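You operate a simulated robot arm through the tools that you are given. There is no shell and no other tool. Be economical: measure what you need, move in short steps, check, and stop when the job is done.

You run a simulated robot arm. Do the job below in one go: nothing can be reset, and whatever is moved stays where it is left.

Task
Put the four pods back in the rack, each in the well of its colour.

It is judged by the outcome, as a careful person would: the job done as asked, and still so three seconds after it is handed in. It fails if anything else is knocked over, pushed out of place, dropped, spilled or broken.

Robot
A 7-joint arm with a two-finger parallel gripper, fixed in place. Base frame: the origin is at the foot of the arm, x ahead of it, y to its left, z up; the work surface is at about z = 0.91. Readings come in m, degrees, newtons and seconds.
Its first joint turns from -166.0 to 166.0 degrees. Payload 4.4 kg.
The TCP is the grasp point between the finger pads, 0.023 m short of the fingertips. In the tool frame z runs along the fingers and y along their closing line. The gripper opens to 0.094 m. The fingers are 0.038 m wide and 0.01 m thick; the gripper's body (0.054 by 0.096 m) begins 0.039 m behind the TCP.
Orientation is told as [roll, pitch, yaw] about the base's x, y, z axes, in that order, counted from this pose: with the fingers straight down and closing along the base's y, the tool's x points along the base's -x, its y along +y and its z along -z.

Tools
- The arm moves only by the tool jog_arm. Its argument "moves" is text: rows parted by semicolons, each of 7 numbers parted by spaces: the shift along the tool's x, y, z in m, then the turn, a rotation vector about the tool's x, y, z in degrees, then the finger opening in m, from 0 to 0.094. In form: tx ty tz wx wy wz gripper; .... A call has 1 to 20 rows; each row shifts and turns the commanded pose from where the row before left it, along the tool's axes as they then stand. Rows are played at 5 a second. More than 0.05 m and 8.6 degrees between two rows, or a gripper value outside its range, and nothing of the call is played. A pose out of reach is approached as far as the arm can. The call stops where the force on the tool passes 90 N (or 10 N more than at its start, if that is more) or the arm is blocked; 0.2 s more then pass. Each finger travels about 0.072 m/s and halts on what it meets, pressing with about 23 N; the grip force reading is that of the motor and also rises with nothing between the fingers. The clock runs only during rows and for 0.2 s after the last one: add rows that do not move to give the fingers time. The reply holds the time, the measured pose of the TCP, the force on the tool along the base axes, the opening and the grip force, in the units named above and with some noise.
- Cameras (640 x 400 px; columns grow to the right, rows downward): "scene" is fixed at [0.2203, -0.6524, 1.6515]; the picture's right is [0.95, -0.32, 0.00], its down [-0.13, -0.39, -0.91] and it looks along [0.29, 0.86, -0.41] (base axes); focal length 342 px, centre (320, 200). "wrist" rides on the gripper at [-0.039, 0, -0.044] in the tool frame; the picture's right is [0.00, -1.00, 0.00], its down [0.97, 0.00, -0.24] and it looks along [0.24, 0.00, 0.97] (tool axes); focal length 218 px, centre (320, 200).
- camera(camera): a new picture of that camera. No time passes.
- locate(camera, pixels): for up to 12 pixels [column, row] of the newest picture of that camera ("zoom" is the newest enlarged one), the place [x, y, z] in the base frame of the surface seen there, good to about 0.003 m. No time passes.
- close_up(camera, box): a new picture of the part [left, top, right, bottom] of that camera's present view, enlarged. No time passes.
- finish_job(): hands the job in; it is judged then, once.

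Keep the steps short. Do not move on a guess: measure, check each grasp and each placing, and mend mistakes. In all there are 80 turns and 54 pictures (those below and enlarged ones count). Leave the gripper open and the arm clear of the work at the hand-in unless told otherwise, and finish with a single line.

The tools are called after "Request:" as a command line: name --argument value ..., lists and objects as JSON in quotes. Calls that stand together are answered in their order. jog_arm: Moves the arm, as the interface text tells. Its arguments: {"type":"object","properties":{"moves":{"type":"string"}},"required":["moves"]} The other tools are called the same way: camera (camera) takes a picture; locate (camera, pixels) gives the place of the surface under pixels of a picture; close_up (camera, box) takes an enlarged picture of a part of a camera's view; finish_job () hands the job in.

At the start:

```text
time_s: 0.0
tool_pos: [0.5378, 0.59, 1.1459]
tcp_rot: [0.1, 0.0, 0.0]
ft_force: [-0.2, 0.7, -0.6]
opening: 0.0941
gripper_force: 0.0
```

scene: 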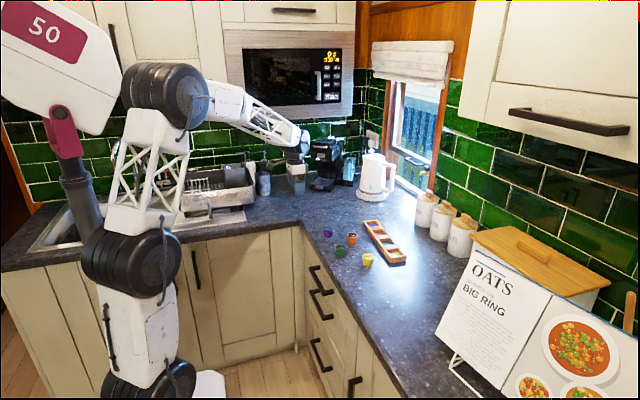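
wrist: 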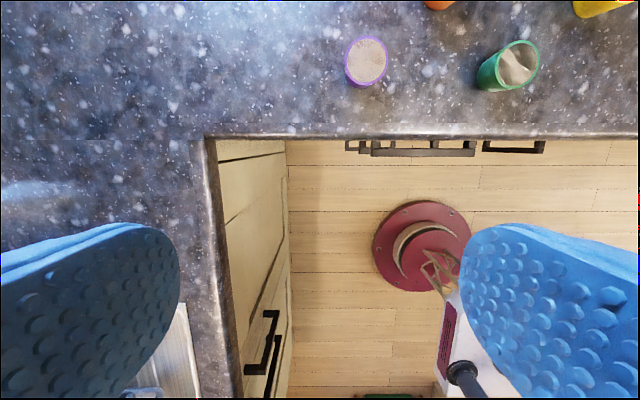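

The scene shows four pods near (327,232), (340,252), (352,239), (367,260) and a rack near (385,242). I'll enlarge that area.

Request:
close_up --camera "scene" --box '[310, 205, 420, 274]'

```text
5.80 times, centred on (365, 240) of scene
```

zoom: 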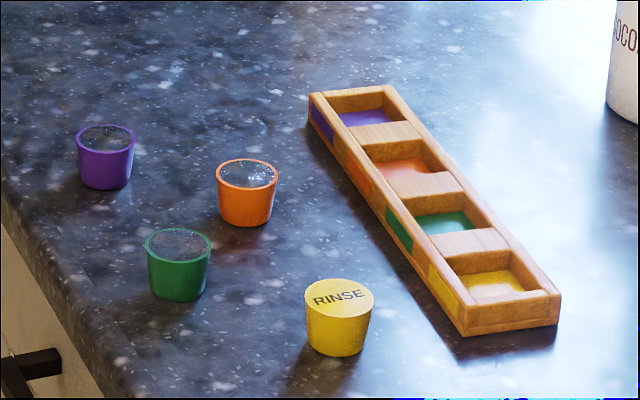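

The pods stand upright and are wider at the top. The wells run purple, orange, green, yellow. Next I'll measure the pod tops, well floors and rack corners.

Request:
locate --camera "zoom" --pixels '[[106, 138], [248, 174], [178, 243], [340, 293], [364, 118], [405, 168], [443, 224], [492, 285], [312, 95], [386, 87], [465, 328], [556, 298]]'

Request:
locate --camera "zoom" --pixels '[[80, 134], [132, 134], [106, 186], [218, 170], [276, 178], [245, 224], [148, 240], [208, 243], [176, 299], [307, 293], [372, 296], [337, 354]]'

```text
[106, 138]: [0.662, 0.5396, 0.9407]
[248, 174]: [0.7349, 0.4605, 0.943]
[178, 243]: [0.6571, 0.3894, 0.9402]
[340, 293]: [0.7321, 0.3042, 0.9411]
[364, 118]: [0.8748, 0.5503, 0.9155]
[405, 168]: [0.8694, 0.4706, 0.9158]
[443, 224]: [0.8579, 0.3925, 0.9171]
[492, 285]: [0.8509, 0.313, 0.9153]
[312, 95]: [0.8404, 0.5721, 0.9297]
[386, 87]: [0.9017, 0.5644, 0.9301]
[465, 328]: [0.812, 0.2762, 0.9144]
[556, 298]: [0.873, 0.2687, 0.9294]
```

```text
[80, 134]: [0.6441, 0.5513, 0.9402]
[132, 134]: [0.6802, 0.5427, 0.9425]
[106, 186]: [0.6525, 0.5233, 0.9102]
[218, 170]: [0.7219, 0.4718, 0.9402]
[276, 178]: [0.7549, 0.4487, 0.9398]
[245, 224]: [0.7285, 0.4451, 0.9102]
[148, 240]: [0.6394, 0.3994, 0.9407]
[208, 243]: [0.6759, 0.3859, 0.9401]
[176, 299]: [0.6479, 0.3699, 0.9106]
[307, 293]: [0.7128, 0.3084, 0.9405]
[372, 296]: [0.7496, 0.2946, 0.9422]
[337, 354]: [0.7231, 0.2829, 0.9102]
```

Pod tops are at z≈0.941, the rack top at ≈0.93 and the well floors at ≈0.916. The purple well is about 1.03 m out, beyond straight-down reach, so I may need to tilt the tool there. First I'll move over the area for a wrist view.

Request:
jog_arm --moves "-0.036 -0.028 0 0 0 0 0.094; -0.036 -0.028 0 0 0 0 0.094; -0.036 -0.028 0 0 0 0 0.094; -0.036 -0.028 0 0 0 0 0.094; -0.036 -0.028 0 0 0 0 0.094; 0 0 0 0 0 0 0.094"

Request:
camera --camera "wrist"

```text
time_s: 1.4
tool_pos: [0.7182, 0.4486, 1.1466]
tcp_rot: [0.0, -0.1, -0.1]
ft_force: [0.3, -0.3, -0.3]
opening: 0.094
gripper_force: 0.0
```

```text
50 pictures are left
```

wrist: 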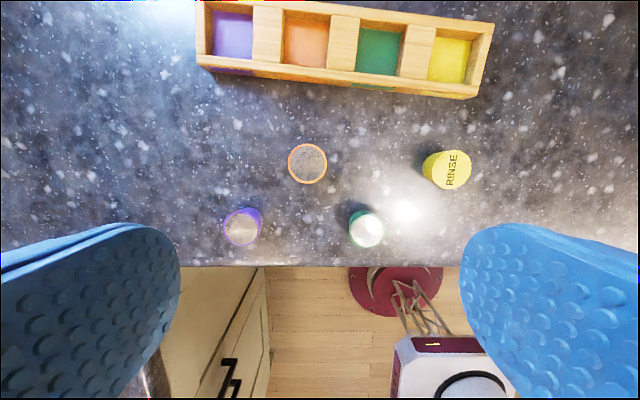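

From above, the rack is at the top of the picture with its wells at (233,35), (305,42), (380,50) and (450,58). I'll enlarge it and measure the well corners.

Request:
close_up --camera "wrist" --box '[180, 0, 500, 200]'

Request:
locate --camera "wrist" --pixels '[[290, 163], [326, 163], [307, 145], [307, 182], [223, 228], [262, 220], [241, 244], [366, 246], [366, 212], [450, 151], [450, 188], [471, 170]]'

```text
2.00 times, centred on (340, 100) of wrist
```

zoom: 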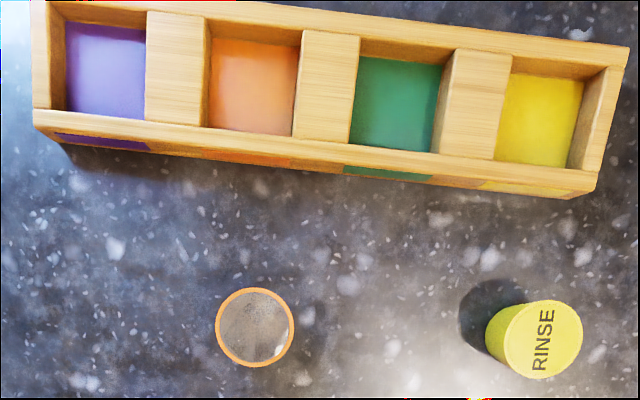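

```text
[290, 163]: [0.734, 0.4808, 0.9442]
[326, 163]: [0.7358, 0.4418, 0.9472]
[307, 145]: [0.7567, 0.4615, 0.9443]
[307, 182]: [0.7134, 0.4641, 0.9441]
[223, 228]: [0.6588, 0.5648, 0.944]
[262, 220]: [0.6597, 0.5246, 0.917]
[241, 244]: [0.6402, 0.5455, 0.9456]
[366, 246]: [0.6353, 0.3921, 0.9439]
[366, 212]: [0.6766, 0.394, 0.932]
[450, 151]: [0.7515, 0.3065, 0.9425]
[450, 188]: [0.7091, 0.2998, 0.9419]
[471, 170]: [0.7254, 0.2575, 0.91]
```

Request:
locate --camera "zoom" --pixels '[[205, 70], [303, 80], [352, 90], [448, 100], [140, 65], [62, 60], [502, 105], [586, 115], [253, 135], [258, 23], [398, 153], [402, 42]]'

Request:
locate --camera "zoom" --pixels '[[105, 72], [253, 87], [398, 104], [540, 120], [254, 328], [540, 340]]'

Request:
locate --camera "wrist" --pixels '[[240, 228], [366, 229], [450, 170], [307, 163]]'

```text
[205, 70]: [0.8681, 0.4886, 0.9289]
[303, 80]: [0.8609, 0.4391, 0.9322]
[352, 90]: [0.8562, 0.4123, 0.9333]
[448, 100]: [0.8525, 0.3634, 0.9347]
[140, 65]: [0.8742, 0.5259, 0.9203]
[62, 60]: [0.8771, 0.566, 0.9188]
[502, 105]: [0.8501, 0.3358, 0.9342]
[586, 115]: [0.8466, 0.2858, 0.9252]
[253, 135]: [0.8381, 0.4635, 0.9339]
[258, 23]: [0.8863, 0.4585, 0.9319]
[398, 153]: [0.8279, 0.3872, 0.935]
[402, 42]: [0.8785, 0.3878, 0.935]
```

```text
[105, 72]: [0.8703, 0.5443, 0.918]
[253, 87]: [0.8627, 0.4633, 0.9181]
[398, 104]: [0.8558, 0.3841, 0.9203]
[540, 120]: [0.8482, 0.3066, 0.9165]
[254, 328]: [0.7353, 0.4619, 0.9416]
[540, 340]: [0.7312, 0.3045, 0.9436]
```

```text
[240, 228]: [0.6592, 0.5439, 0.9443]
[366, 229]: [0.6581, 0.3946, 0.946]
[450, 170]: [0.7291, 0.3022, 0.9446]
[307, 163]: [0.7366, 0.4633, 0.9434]
```

Wells are about 0.047 m square and pods about 0.040 m across at the top. The well centres come out as:
- purple: (0.871, 0.543)
- orange: (0.8635, 0.4635)
- green: (0.8555, 0.387)
- yellow: (0.848, 0.309)

I'll start with the yellow pod at (0.731, 0.303), going above it and part-way down.

Request:
jog_arm --moves "-0.003 -0.0365 0 0 0 0 0.07; -0.003 -0.0365 0 0 0 0 0.07; -0.003 -0.0365 0 0 0 0 0.07; -0.0035 -0.036 0 0 0 0 0.07; 0 0 0.045 0 0 0 0.07; 0 0 0.045 0 0 0 0.07; 0 0 0.045 0 0 0 0.07; 0 0 0 0 0 0 0.07; 0 0 0 0 0 0 0.07"

Request:
camera --camera "wrist"

```text
time_s: 3.4
tool_pos: [0.7296, 0.3053, 1.0086]
tcp_rot: [0.0, 0.1, 0.0]
ft_force: [0.1, 0.1, -1.6]
opening: 0.0701
gripper_force: 0.1
```

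```text
48 pictures are left
```

wrist: 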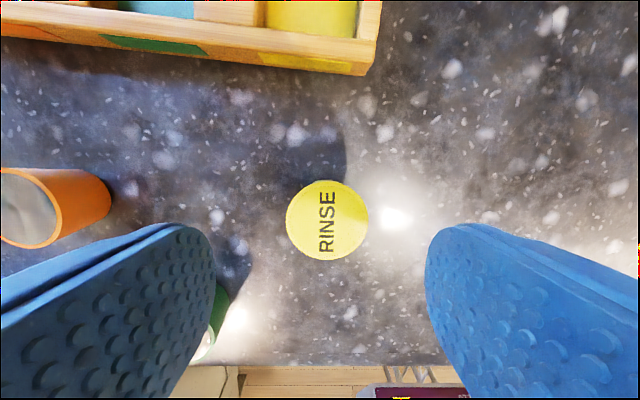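

The pod is at (327,220), close to centred. I'll measure its edges.

Request:
locate --camera "wrist" --pixels '[[288, 219], [366, 219], [327, 183], [327, 256], [327, 219]]'

```text
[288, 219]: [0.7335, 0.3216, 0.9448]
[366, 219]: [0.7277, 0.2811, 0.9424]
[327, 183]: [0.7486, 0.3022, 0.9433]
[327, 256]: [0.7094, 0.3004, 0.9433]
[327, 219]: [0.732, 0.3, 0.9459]
```

The pod centre is (0.730, 0.3014) with diameter 0.040. I'll shift −0.004 in y, go down to z≈0.951, and close.

Request:
jog_arm --moves "-0.0005 -0.004 0.02 0 0 0 0.07; 0 0 0.02 0 0 0 0.07; 0 0 0.018 0 0 0 0.07; 0 0 0 0 0 0 0.07; 0 0 0 0 0 0 0.05; 0 0 0 0 0 0 0.03; 0 0 0 0 0 0 0.03; 0 0 0 0 0 0 0.03"

Request:
camera --camera "wrist"

```text
time_s: 5.2
tool_pos: [0.7306, 0.3006, 0.9519]
tcp_rot: [-0.1, 0.0, 0.1]
ft_force: [-0.2, 0.1, 0.3]
opening: 0.0407
gripper_force: 22.7
```

```text
47 pictures are left
```

wrist: 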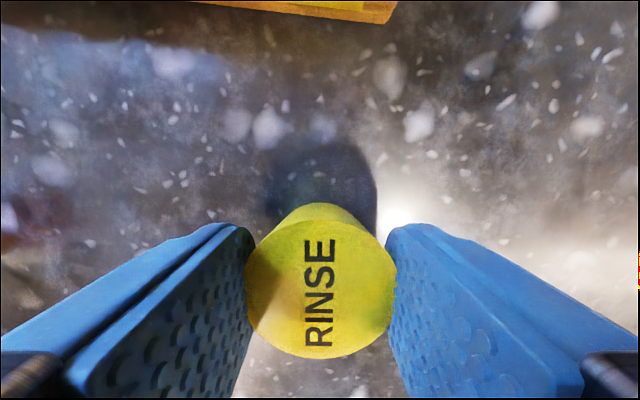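

The pod is held (opening 0.0407, 22.7 N). I'll lift 0.04 and carry it over the yellow well at (0.848, 0.309).

Request:
jog_arm --moves "0 0 -0.02 0 0 0 0.03; 0 0 -0.02 0 0 0 0.03; -0.03 0.002 0 0 0 0 0.03; -0.03 0.002 0 0 0 0 0.03; -0.03 0.002 0 0 0 0 0.03; -0.0275 0.002 0 0 0 0 0.03; 0 0 0 0 0 0 0.03; 0 0 0 0 0 0 0.03"

Request:
camera --camera "wrist"

Request:
close_up --camera "scene" --box '[330, 205, 440, 274]'

```text
time_s: 7.0
tool_pos: [0.8482, 0.3083, 0.9934]
tcp_rot: [0.1, -0.1, 0.0]
ft_force: [-0.1, -0.1, 0.0]
opening: 0.0406
gripper_force: 22.8
```

```text
46 pictures are left
```

wrist: 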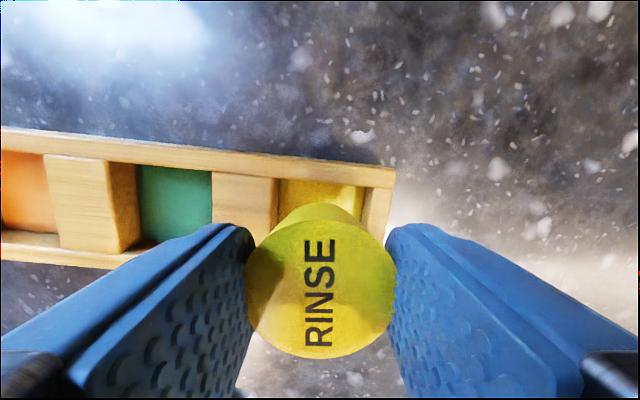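

```text
5.80 times, centred on (385, 240) of scene
```

zoom: 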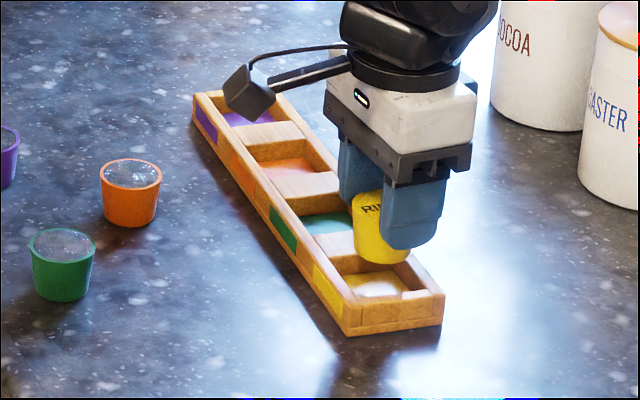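

The pod hangs upright over the yellow well. I'll check the well edges seen by the wrist camera against the pod.

Request:
locate --camera "wrist" --pixels '[[276, 190], [368, 200], [325, 172], [213, 185], [137, 175], [175, 162], [60, 200], [38, 155], [246, 281], [396, 281], [321, 204], [321, 357]]'

```text
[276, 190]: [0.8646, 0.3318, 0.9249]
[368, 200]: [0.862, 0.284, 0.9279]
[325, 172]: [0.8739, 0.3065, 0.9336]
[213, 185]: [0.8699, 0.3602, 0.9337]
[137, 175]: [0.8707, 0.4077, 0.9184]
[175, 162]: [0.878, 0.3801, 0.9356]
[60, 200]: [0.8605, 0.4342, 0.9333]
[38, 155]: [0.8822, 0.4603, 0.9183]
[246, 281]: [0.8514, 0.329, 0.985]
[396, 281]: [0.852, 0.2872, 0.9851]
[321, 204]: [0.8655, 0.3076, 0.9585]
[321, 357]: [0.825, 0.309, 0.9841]
```

The well spans y 0.284–0.332 with its far edge at x≈0.874, so the pod at (0.848, 0.308) is well centred. Lowering in small steps.

Request:
jog_arm --moves "0 0 0.01 0 0 0 0.03; 0 0 0.01 0 0 0 0.03; 0 0 0.007 0 0 0 0.03; 0 0 0.003 0 0 0 0.03; 0 0 0 0 0 0 0.03"

Request:
close_up --camera "scene" --box '[330, 205, 440, 274]'

```text
time_s: 8.2
tool_pos: [0.8475, 0.3086, 0.9622]
tcp_rot: [0.0, -0.1, 0.0]
ft_force: [0.9, 0.8, -1.1]
opening: 0.0406
gripper_force: 22.6
```

```text
5.80 times, centred on (385, 240) of scene
```

zoom: 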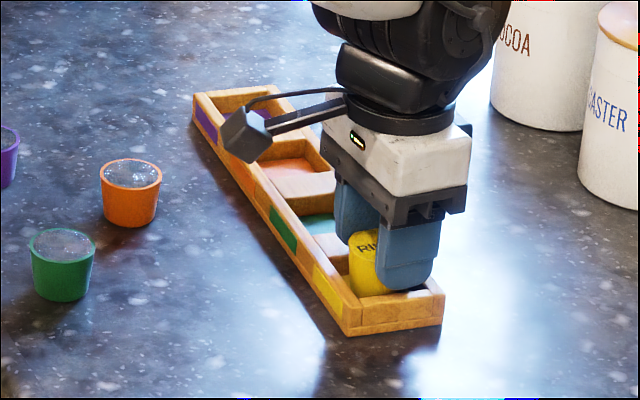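

No contact yet. I'll lower in 1.5 mm steps while watching the force.

Request:
jog_arm --moves "0 0 0.0015 0 0 0 0.03; 0 0 0 0 0 0 0.03"

Request:
jog_arm --moves "0 0 0.0015 0 0 0 0.03; 0 0 0 0 0 0 0.03"

```text
time_s: 8.8
tool_pos: [0.848, 0.3088, 0.9621]
tcp_rot: [0.0, 0.0, 0.0]
ft_force: [0.3, -0.5, -0.1]
opening: 0.0408
gripper_force: 23.1
```

```text
time_s: 9.4
tool_pos: [0.848, 0.3083, 0.9604]
tcp_rot: [0.0, 0.1, 0.1]
ft_force: [0.9, -0.1, 2.6]
opening: 0.0403
gripper_force: 23.0
```

Fz rose to 2.6 N and the pod bottom should be at z≈0.918, which matches the floor. I'll open gently to 0.06 and rise.

Request:
jog_arm --moves "0 0 0 0 0 0 0.045; 0 0 0 0 0 0 0.05; 0 0 0 0 0 0 0.06; 0 0 0 0 0 0 0.06; 0 0 -0.02 0 0 0 0.06; 0 0 -0.03 0 0 0 0.06; 0 0 0 0 0 0 0.06"

Request:
camera --camera "wrist"

Request:
close_up --camera "scene" --box '[330, 205, 440, 274]'

```text
time_s: 11.0
tool_pos: [0.8489, 0.3076, 1.0108]
tcp_rot: [0.0, 0.0, 0.0]
ft_force: [0.8, -0.1, 0.9]
opening: 0.06
gripper_force: 0.0
```

```text
43 pictures are left
```

wrist: 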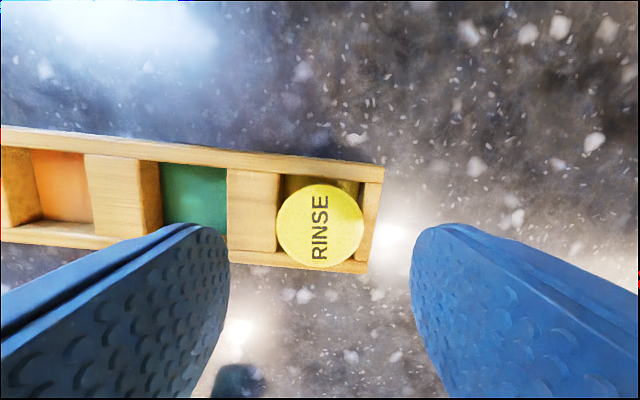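

```text
5.80 times, centred on (385, 240) of scene
```

zoom: 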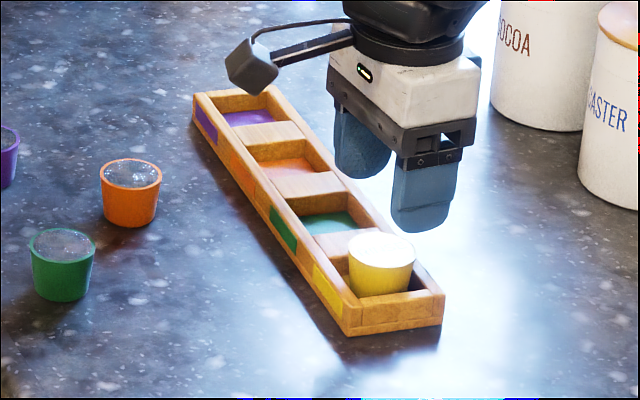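

Yellow is seated. Now to above the green pod near (0.657, 0.393).

Request:
jog_arm --moves "0.0383 0.0169 0 0 0 0 0.07; 0.0383 0.0169 0 0 0 0 0.07; 0.0383 0.0169 0 0 0 0 0.07; 0.0383 0.0169 0 0 0 0 0.07; 0.0383 0.0169 0 0 0 0 0.07; 0 0 0 0 0 0 0.07"

Request:
camera --camera "wrist"

```text
time_s: 12.4
tool_pos: [0.6556, 0.3934, 1.0102]
tcp_rot: [-0.1, 0.1, 0.0]
ft_force: [1.0, 0.3, -0.6]
opening: 0.0699
gripper_force: 0.0
```

```text
41 pictures are left
```

wrist: 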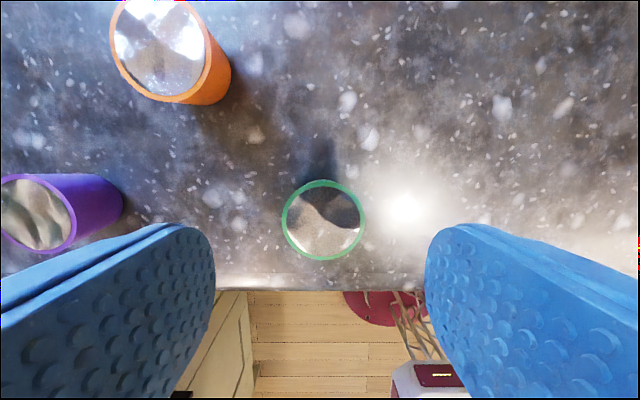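

Request:
locate --camera "wrist" --pixels '[[284, 220], [364, 220], [324, 182], [324, 258]]'

```text
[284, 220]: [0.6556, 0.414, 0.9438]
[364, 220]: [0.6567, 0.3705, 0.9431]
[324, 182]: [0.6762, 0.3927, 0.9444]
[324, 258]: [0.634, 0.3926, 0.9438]
```

The green centre is (0.655, 0.392). I'll shift −0.0015 in y, lower to z≈0.951, and grip.

Request:
jog_arm --moves "0.0005 -0.0015 0.02 0 0 0 0.07; 0 0 0.02 0 0 0 0.07; 0 0 0.019 0 0 0 0.07; 0 0 0 0 0 0 0.07; 0 0 0 0 0 0 0.05; 0 0 0 0 0 0 0.03; 0 0 0 0 0 0 0.03; 0 0 0 0 0 0 0.03"

Request:
camera --camera "wrist"

```text
time_s: 14.2
tool_pos: [0.6569, 0.3923, 0.9494]
tcp_rot: [0.0, 0.1, 0.0]
ft_force: [-0.1, -0.4, -0.3]
opening: 0.0405
gripper_force: 22.6
```

```text
40 pictures are left
```

wrist: 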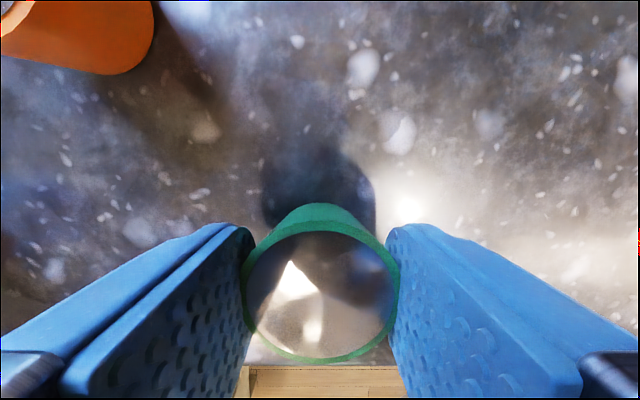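

Gripped (0.0405). I'll lift and carry it over the green well at (0.855, 0.387).

Request:
jog_arm --moves "0 0 -0.022 0 0 0 0.03; 0 0 -0.022 0 0 0 0.03; -0.0398 -0.001 0 0 0 0 0.03; -0.0398 -0.001 0 0 0 0 0.03; -0.0398 -0.001 0 0 0 0 0.03; -0.0398 -0.001 0 0 0 0 0.03; -0.0398 -0.001 0 0 0 0 0.03; 0 0 0 0 0 0 0.03; 0 0 0 0 0 0 0.03"

Request:
camera --camera "wrist"

```text
time_s: 16.2
tool_pos: [0.8541, 0.3868, 0.9942]
tcp_rot: [0.0, 0.0, 0.0]
ft_force: [0.1, 0.4, 0.0]
opening: 0.0401
gripper_force: 23.0
```

```text
39 pictures are left
```

wrist: 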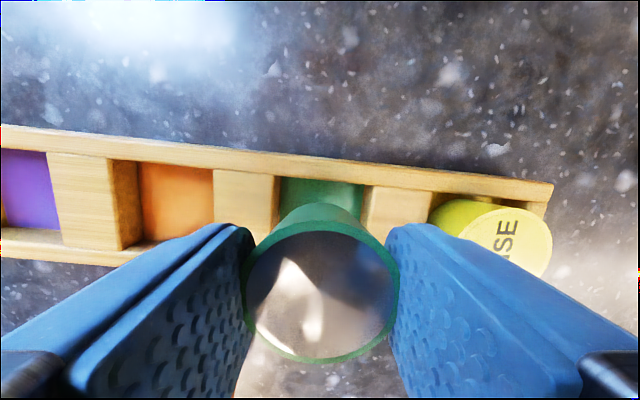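

Request:
locate --camera "wrist" --pixels '[[274, 195], [367, 205], [320, 176], [210, 190], [142, 185], [178, 168], [56, 195], [18, 148]]'

```text
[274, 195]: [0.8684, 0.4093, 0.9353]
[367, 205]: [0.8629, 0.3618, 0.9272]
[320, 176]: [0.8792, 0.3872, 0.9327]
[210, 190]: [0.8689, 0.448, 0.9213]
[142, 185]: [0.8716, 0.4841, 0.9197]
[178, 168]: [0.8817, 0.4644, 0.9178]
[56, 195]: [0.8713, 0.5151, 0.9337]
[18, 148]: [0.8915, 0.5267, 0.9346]
```

The green well's centre is ≈(0.8555, 0.3867) and the pod is at (0.854, 0.387). Lowering.

Request:
jog_arm --moves "-0.001 0 0.012 0 0 0 0.03; 0 0 0.012 0 0 0 0.03; 0 0 0.007 0 0 0 0.03; 0 0 0.003 0 0 0 0.03; 0 0 0.001 0 0 0 0.03; 0 0 0 0 0 0 0.03"

Request:
jog_arm --moves "0 0 0.001 0 0 0 0.03; 0 0 0 0 0 0 0.03"

```text
time_s: 17.6
tool_pos: [0.8564, 0.385, 0.9594]
tcp_rot: [0.0, 0.0, 0.0]
ft_force: [0.7, -1.1, -0.3]
opening: 0.0403
gripper_force: 23.3
```

```text
time_s: 18.2
tool_pos: [0.8567, 0.3858, 0.9595]
tcp_rot: [0.0, 0.0, 0.0]
ft_force: [0.1, 0.1, 0.4]
opening: 0.0404
gripper_force: 23.3
```

Request:
jog_arm --moves "0 0 0.001 0 0 0 0.03; 0 0 0 0 0 0 0.03"

Request:
close_up --camera "scene" --box '[330, 205, 440, 274]'

```text
time_s: 18.8
tool_pos: [0.856, 0.3851, 0.9578]
tcp_rot: [0.0, 0.1, 0.0]
ft_force: [-0.7, 0.0, 3.2]
opening: 0.04
gripper_force: 23.0
```

```text
5.80 times, centred on (385, 240) of scene
```

zoom: 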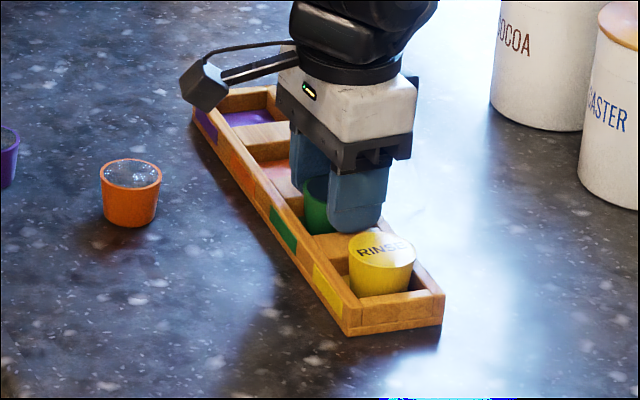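

Contact felt at 3.2 N. I'll release and rise, then test unloaded whether the arm reaches over the orange well with the tool vertical.

Request:
jog_arm --moves "0 0 0 0 0 0 0.045; 0 0 0 0 0 0 0.05; 0 0 0 0 0 0 0.058; 0 0 0 0 0 0 0.058; 0 0 -0.02 0 0 0 0.058; 0 0 -0.025 0 0 0 0.06; -0.004 0.039 0 0 0 0 0.06; -0.004 0.039 0 0 0 0 0.06; 0 0 0 0 0 0 0.06; 0 0 0 0 0 0 0.06"

Request:
camera --camera "wrist"

```text
time_s: 21.0
tool_pos: [0.864, 0.4648, 1.0027]
tcp_rot: [-0.1, 0.0, 0.0]
ft_force: [0.3, -0.2, 0.6]
opening: 0.0601
gripper_force: 0.1
```

```text
37 pictures are left
```

wrist: 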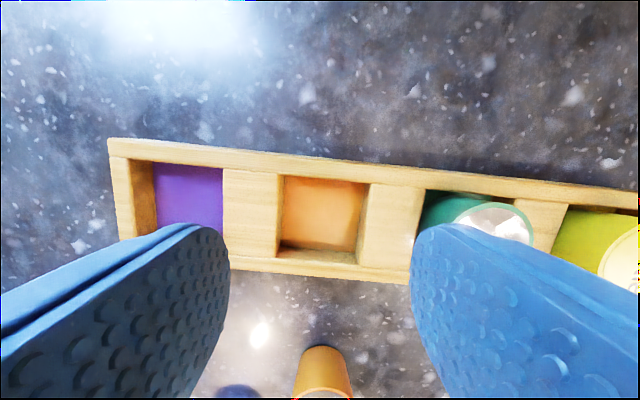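

Orange is reachable. While the hand is empty I'll test the purple well (0.871, 0.543) too.

Request:
jog_arm --moves "-0.0035 0.039 0 0 0 0 0.06; -0.0035 0.039 0 0 0 0 0.06; 0 0 0 0 0 0 0.06; 0 0 0 0 0 0 0.06"

Request:
camera --camera "wrist"

```text
time_s: 22.0
tool_pos: [0.8709, 0.5425, 1.0019]
tcp_rot: [0.0, 0.0, 0.1]
ft_force: [-0.5, -0.5, -0.1]
opening: 0.0599
gripper_force: 0.0
```

```text
36 pictures are left
```

wrist: 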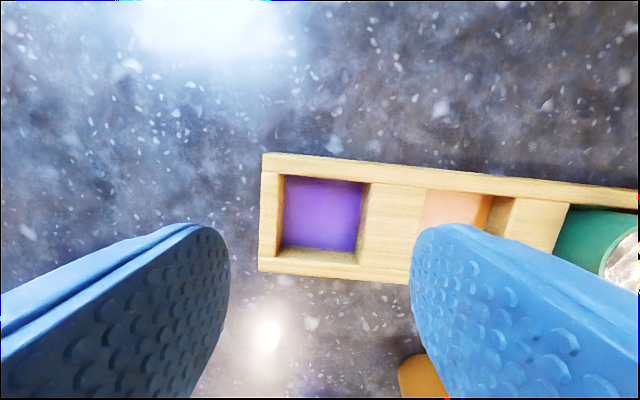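

The arm reaches purple as well. I'll measure this well's edges, then check the low height, with fingertips staying above the rack.

Request:
locate --camera "wrist" --pixels '[[278, 215], [369, 215], [323, 176], [320, 251], [435, 186], [495, 215]]'

Request:
jog_arm --moves "0 0 0.02 0 0 0 0.06; 0 0 0.018 0 0 0 0.06; 0 0 0 0 0 0 0.06; 0 0 0 0 0 0 0.06"

```text
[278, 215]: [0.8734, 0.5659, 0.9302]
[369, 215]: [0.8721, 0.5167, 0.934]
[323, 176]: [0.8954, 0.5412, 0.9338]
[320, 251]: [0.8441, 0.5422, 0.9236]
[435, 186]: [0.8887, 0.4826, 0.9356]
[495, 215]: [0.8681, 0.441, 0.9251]
```

```text
time_s: 23.0
tool_pos: [0.8718, 0.5422, 0.9635]
tcp_rot: [0.0, 0.0, -0.1]
ft_force: [-0.2, -0.9, 0.4]
opening: 0.0598
gripper_force: 0.0
```

Purple is fully reachable with the tool vertical; its well centre is (0.8715, 0.5415). I'll rise and go over the purple pod at (0.660, 0.544).

Request:
jog_arm --moves "0 0 -0.0465 0 0 0 0.06; 0.0424 0.0004 0 0 0 0 0.07; 0.0424 0.0004 0 0 0 0 0.07; 0.0424 0.0004 0 0 0 0 0.07; 0.0424 0.0004 0 0 0 0 0.07; 0.0424 0.0004 0 0 0 0 0.07; 0 0 0 0 0 0 0.07; 0 0 0 0 0 0 0.07"

Request:
camera --camera "wrist"

```text
time_s: 24.8
tool_pos: [0.6602, 0.5443, 1.0119]
tcp_rot: [0.1, 0.0, 0.0]
ft_force: [-0.4, 0.1, -0.3]
opening: 0.0702
gripper_force: 0.1
```

```text
35 pictures are left
```

wrist: 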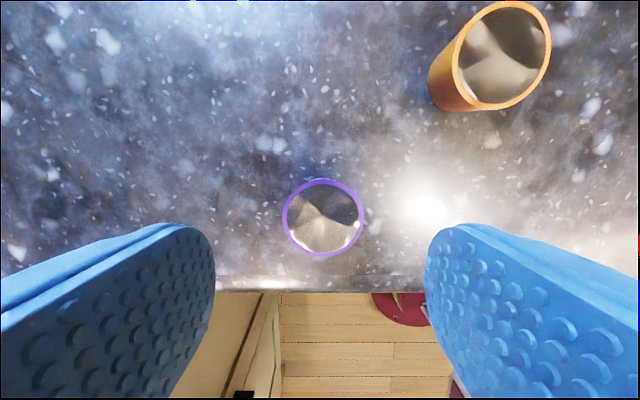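

The purple pod is at (323,218), the same spot the green one was, so it is centred. I'll lower to 0.951 and grip.

Request:
jog_arm --moves "0 -0.0012 0.02 0 0 0 0.07; 0 0 0.02 0 0 0 0.07; 0 0 0.0205 0 0 0 0.07; 0 0 0 0 0 0 0.07; 0 0 0 0 0 0 0.05; 0 0 0 0 0 0 0.03; 0 0 0 0 0 0 0.03; 0 0 0 0 0 0 0.03"

Request:
camera --camera "wrist"

```text
time_s: 26.6
tool_pos: [0.66, 0.5439, 0.9498]
tcp_rot: [0.0, 0.0, 0.0]
ft_force: [-0.4, 0.7, 1.3]
opening: 0.0403
gripper_force: 22.9
```

```text
34 pictures are left
```

wrist: 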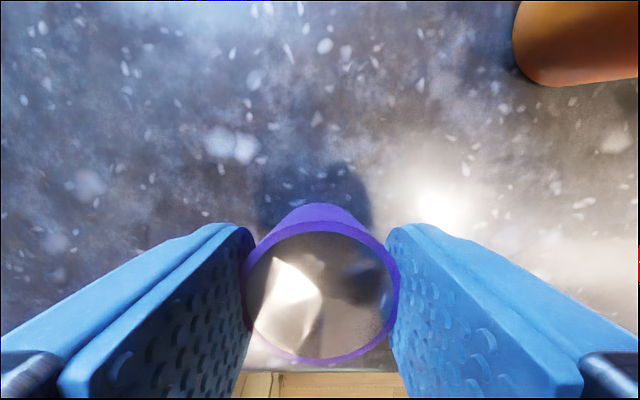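

Gripped. I'll lift 0.044 and carry it to (0.8715, 0.5415).

Request:
jog_arm --moves "0 0 -0.022 0 0 0 0.03; 0 0 -0.022 0 0 0 0.03; -0.0423 -0.0004 0 0 0 0 0.03; -0.0423 -0.0004 0 0 0 0 0.03; -0.0423 -0.0004 0 0 0 0 0.03; -0.0423 -0.0004 0 0 0 0 0.03; -0.0423 -0.0004 0 0 0 0 0.03; 0 0 0 0 0 0 0.03; 0 0 0 0 0 0 0.03"

Request:
camera --camera "wrist"

```text
time_s: 28.6
tool_pos: [0.8718, 0.5407, 0.995]
tcp_rot: [0.0, 0.0, 0.0]
ft_force: [-0.1, 0.0, -0.6]
opening: 0.0405
gripper_force: 22.8
```

```text
33 pictures are left
```

wrist: 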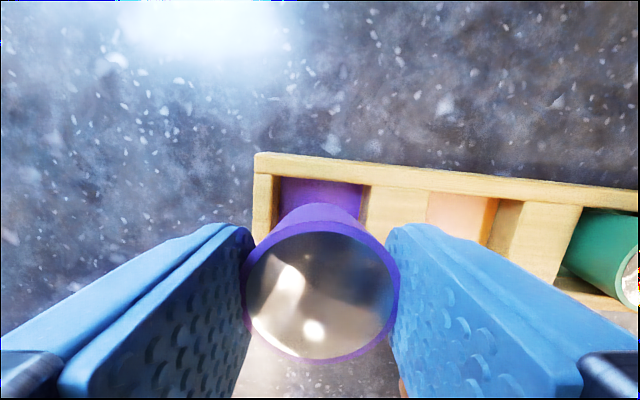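

The well opening spans columns 277–367, evenly around the pod, just as green looked. Lowering.

Request:
jog_arm --moves "0 0 0.012 0 0 0 0.03; 0 0 0.012 0 0 0 0.03; 0 0 0.007 0 0 0 0.03; 0 0 0.003 0 0 0 0.03; 0 0 0.001 0 0 0 0.03; 0 0 0 0 0 0 0.03"

Request:
jog_arm --moves "0 0 0.001 0 0 0 0.03; 0 0 0 0 0 0 0.03"

```text
time_s: 30.0
tool_pos: [0.8712, 0.5414, 0.9594]
tcp_rot: [-0.1, 0.0, -0.1]
ft_force: [-0.1, -0.1, -0.2]
opening: 0.0403
gripper_force: 22.7
```

```text
time_s: 30.6
tool_pos: [0.8704, 0.542, 0.9574]
tcp_rot: [-0.1, 0.0, 0.0]
ft_force: [-0.2, 0.7, -0.1]
opening: 0.0402
gripper_force: 23.2
```

Request:
jog_arm --moves "0 0 0.001 0 0 0 0.03; 0 0 0 0 0 0 0.03"

Request:
close_up --camera "scene" --box '[330, 205, 440, 274]'

```text
time_s: 31.2
tool_pos: [0.8715, 0.5414, 0.9577]
tcp_rot: [-0.1, 0.0, 0.0]
ft_force: [-0.4, -0.3, 2.7]
opening: 0.0402
gripper_force: 22.9
```

```text
5.80 times, centred on (385, 240) of scene
```

zoom: 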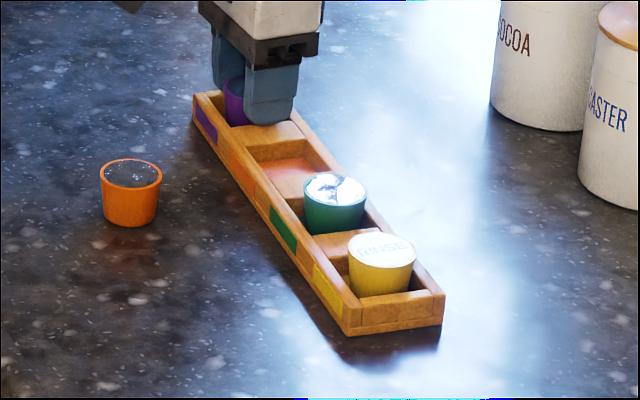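

Contact again (2.7 N), and green is seated too. I'll release, rise, and go over the orange pod at (0.735, 0.4625).

Request:
jog_arm --moves "0 0 0 0 0 0 0.045; 0 0 0 0 0 0 0.05; 0 0 0 0 0 0 0.058; 0 0 0 0 0 0 0.058; 0 0 -0.02 0 0 0 0.058; 0 0 -0.033 0 0 0 0.06; 0.0341 -0.0198 0 0 0 0 0.07; 0.0341 -0.0198 0 0 0 0 0.07; 0.0341 -0.0198 0 0 0 0 0.07; 0.0341 -0.0198 0 0 0 0 0.07; 0 0 0 0 0 0 0.07; 0 0 0 0 0 0 0.07"

Request:
camera --camera "wrist"

```text
time_s: 33.8
tool_pos: [0.7328, 0.4607, 1.0098]
tcp_rot: [0.0, 0.1, 0.1]
ft_force: [-0.2, 0.9, 1.3]
opening: 0.0701
gripper_force: 0.1
```

```text
31 pictures are left
```

wrist: 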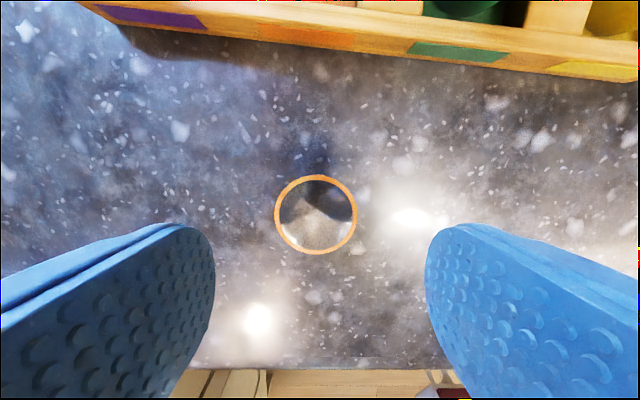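

The orange pod is at (316,214); the aligned spot is (320,219). I'll correct by +0.002 in y and +0.0025 in x, then lower and grip.

Request:
jog_arm --moves "-0.0025 0.002 0.02 0 0 0 0.07; 0 0 0.02 0 0 0 0.07; 0 0 0.019 0 0 0 0.07; 0 0 0 0 0 0 0.07; 0 0 0 0 0 0 0.05; 0 0 0 0 0 0 0.03; 0 0 0 0 0 0 0.03; 0 0 0 0 0 0 0.03"

Request:
camera --camera "wrist"

```text
time_s: 35.6
tool_pos: [0.7369, 0.4635, 0.9512]
tcp_rot: [0.0, 0.0, -0.1]
ft_force: [0.0, 0.6, -0.2]
opening: 0.0404
gripper_force: 22.9
```

```text
30 pictures are left
```

wrist: 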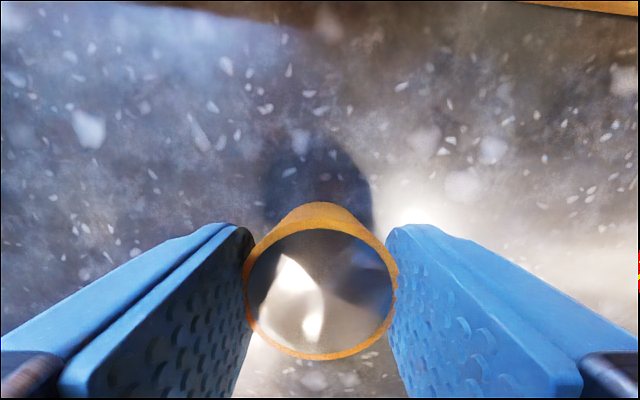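

Gripped. I'll lift and carry it to the orange well at (0.8637, 0.464).

Request:
jog_arm --moves "0 0 -0.022 0 0 0 0.03; 0 0 -0.022 0 0 0 0.03; -0.0318 0 0 0 0 0 0.03; -0.0318 0 0 0 0 0 0.03; -0.0318 0 0 0 0 0 0.03; -0.0318 0 0 0 0 0 0.03; 0 0 0 0 0 0 0.03; 0 0 0 0 0 0 0.03"

Request:
camera --camera "wrist"

```text
time_s: 37.4
tool_pos: [0.8645, 0.4626, 0.995]
tcp_rot: [0.0, -0.1, -0.1]
ft_force: [0.2, -0.3, -0.4]
opening: 0.0404
gripper_force: 22.9
```

```text
29 pictures are left
```

wrist: 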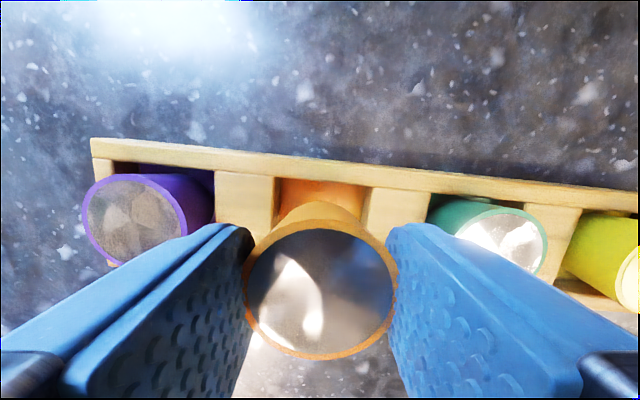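

The orange opening spans columns 274–369, even around the pod, and the neighbours clear the fingers. Lowering.

Request:
jog_arm --moves "0 0 0.012 0 0 0 0.03; 0 0 0.012 0 0 0 0.03; 0 0 0.007 0 0 0 0.03; 0 0 0.003 0 0 0 0.03; 0 0 0.001 0 0 0 0.03; 0 0 0 0 0 0 0.03"

Request:
jog_arm --moves "0 0 0.001 0 0 0 0.03; 0 0 0 0 0 0 0.03"

```text
time_s: 38.8
tool_pos: [0.8634, 0.4639, 0.9602]
tcp_rot: [0.1, 0.0, -0.1]
ft_force: [0.4, -0.4, 0.0]
opening: 0.0403
gripper_force: 23.3
```

```text
time_s: 39.4
tool_pos: [0.864, 0.4643, 0.9598]
tcp_rot: [0.0, 0.1, 0.0]
ft_force: [-1.3, 0.4, -0.3]
opening: 0.0404
gripper_force: 22.8
```

Request:
jog_arm --moves "0 0 0.001 0 0 0 0.03; 0 0 0 0 0 0 0.03"

```text
time_s: 40.0
tool_pos: [0.8649, 0.4649, 0.9584]
tcp_rot: [0.0, 0.0, -0.1]
ft_force: [-0.8, -0.1, 4.4]
opening: 0.0404
gripper_force: 22.5
```

Contact at 4.4 N. I'll release, rise well clear and look.

Request:
jog_arm --moves "0 0 0 0 0 0 0.045; 0 0 0 0 0 0 0.05; 0 0 0 0 0 0 0.056; 0 0 0 0 0 0 0.056; 0 0 -0.02 0 0 0 0.056; 0 0 -0.03 0 0 0 0.06; 0 0 -0.045 0 0 0 0.08; 0.04 0 -0.02 0 0 0 0.09; 0.04 0 -0.02 0 0 0 0.09; 0.04 0 0 0 0 0 0.09; 0 0 0 0 0 0 0.09; 0 0 0 0 0 0 0.09"

Request:
camera --camera "wrist"

Request:
close_up --camera "scene" --box '[330, 205, 440, 274]'

```text
time_s: 42.6
tool_pos: [0.7444, 0.4634, 1.0941]
tcp_rot: [-0.1, -0.1, 0.0]
ft_force: [0.1, 0.2, 0.1]
opening: 0.09
gripper_force: 0.0
```

```text
28 pictures are left
```

wrist: 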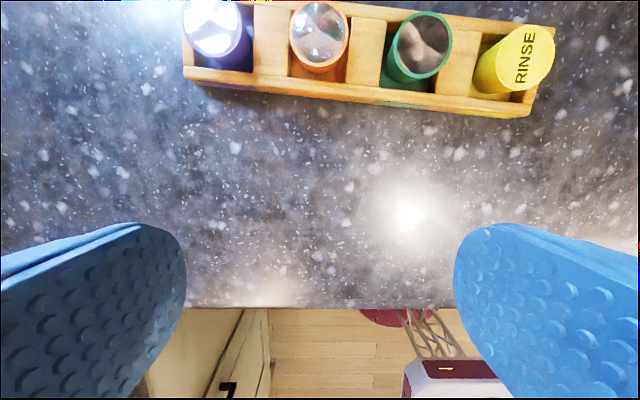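

```text
5.80 times, centred on (385, 240) of scene
```

zoom: 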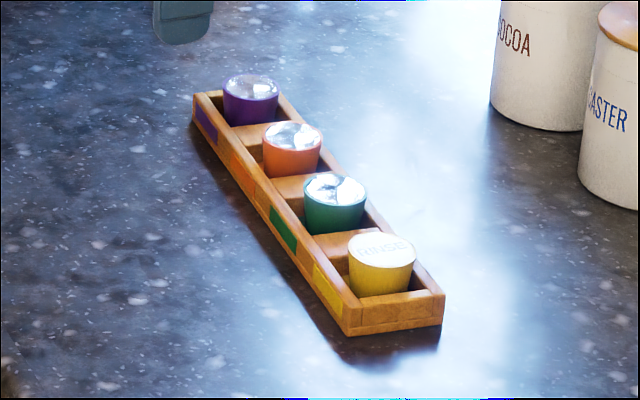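

All four pods sit upright in the wells of their colours. The rack is unmoved, the gripper is open and the arm is clear, so I'm handing in.

Request:
finish_job

```text
The job is handed in.
```

All four pods (purple, orange, green, yellow) are back in the rack, each upright in the well of its own colour, and nothing else was moved.
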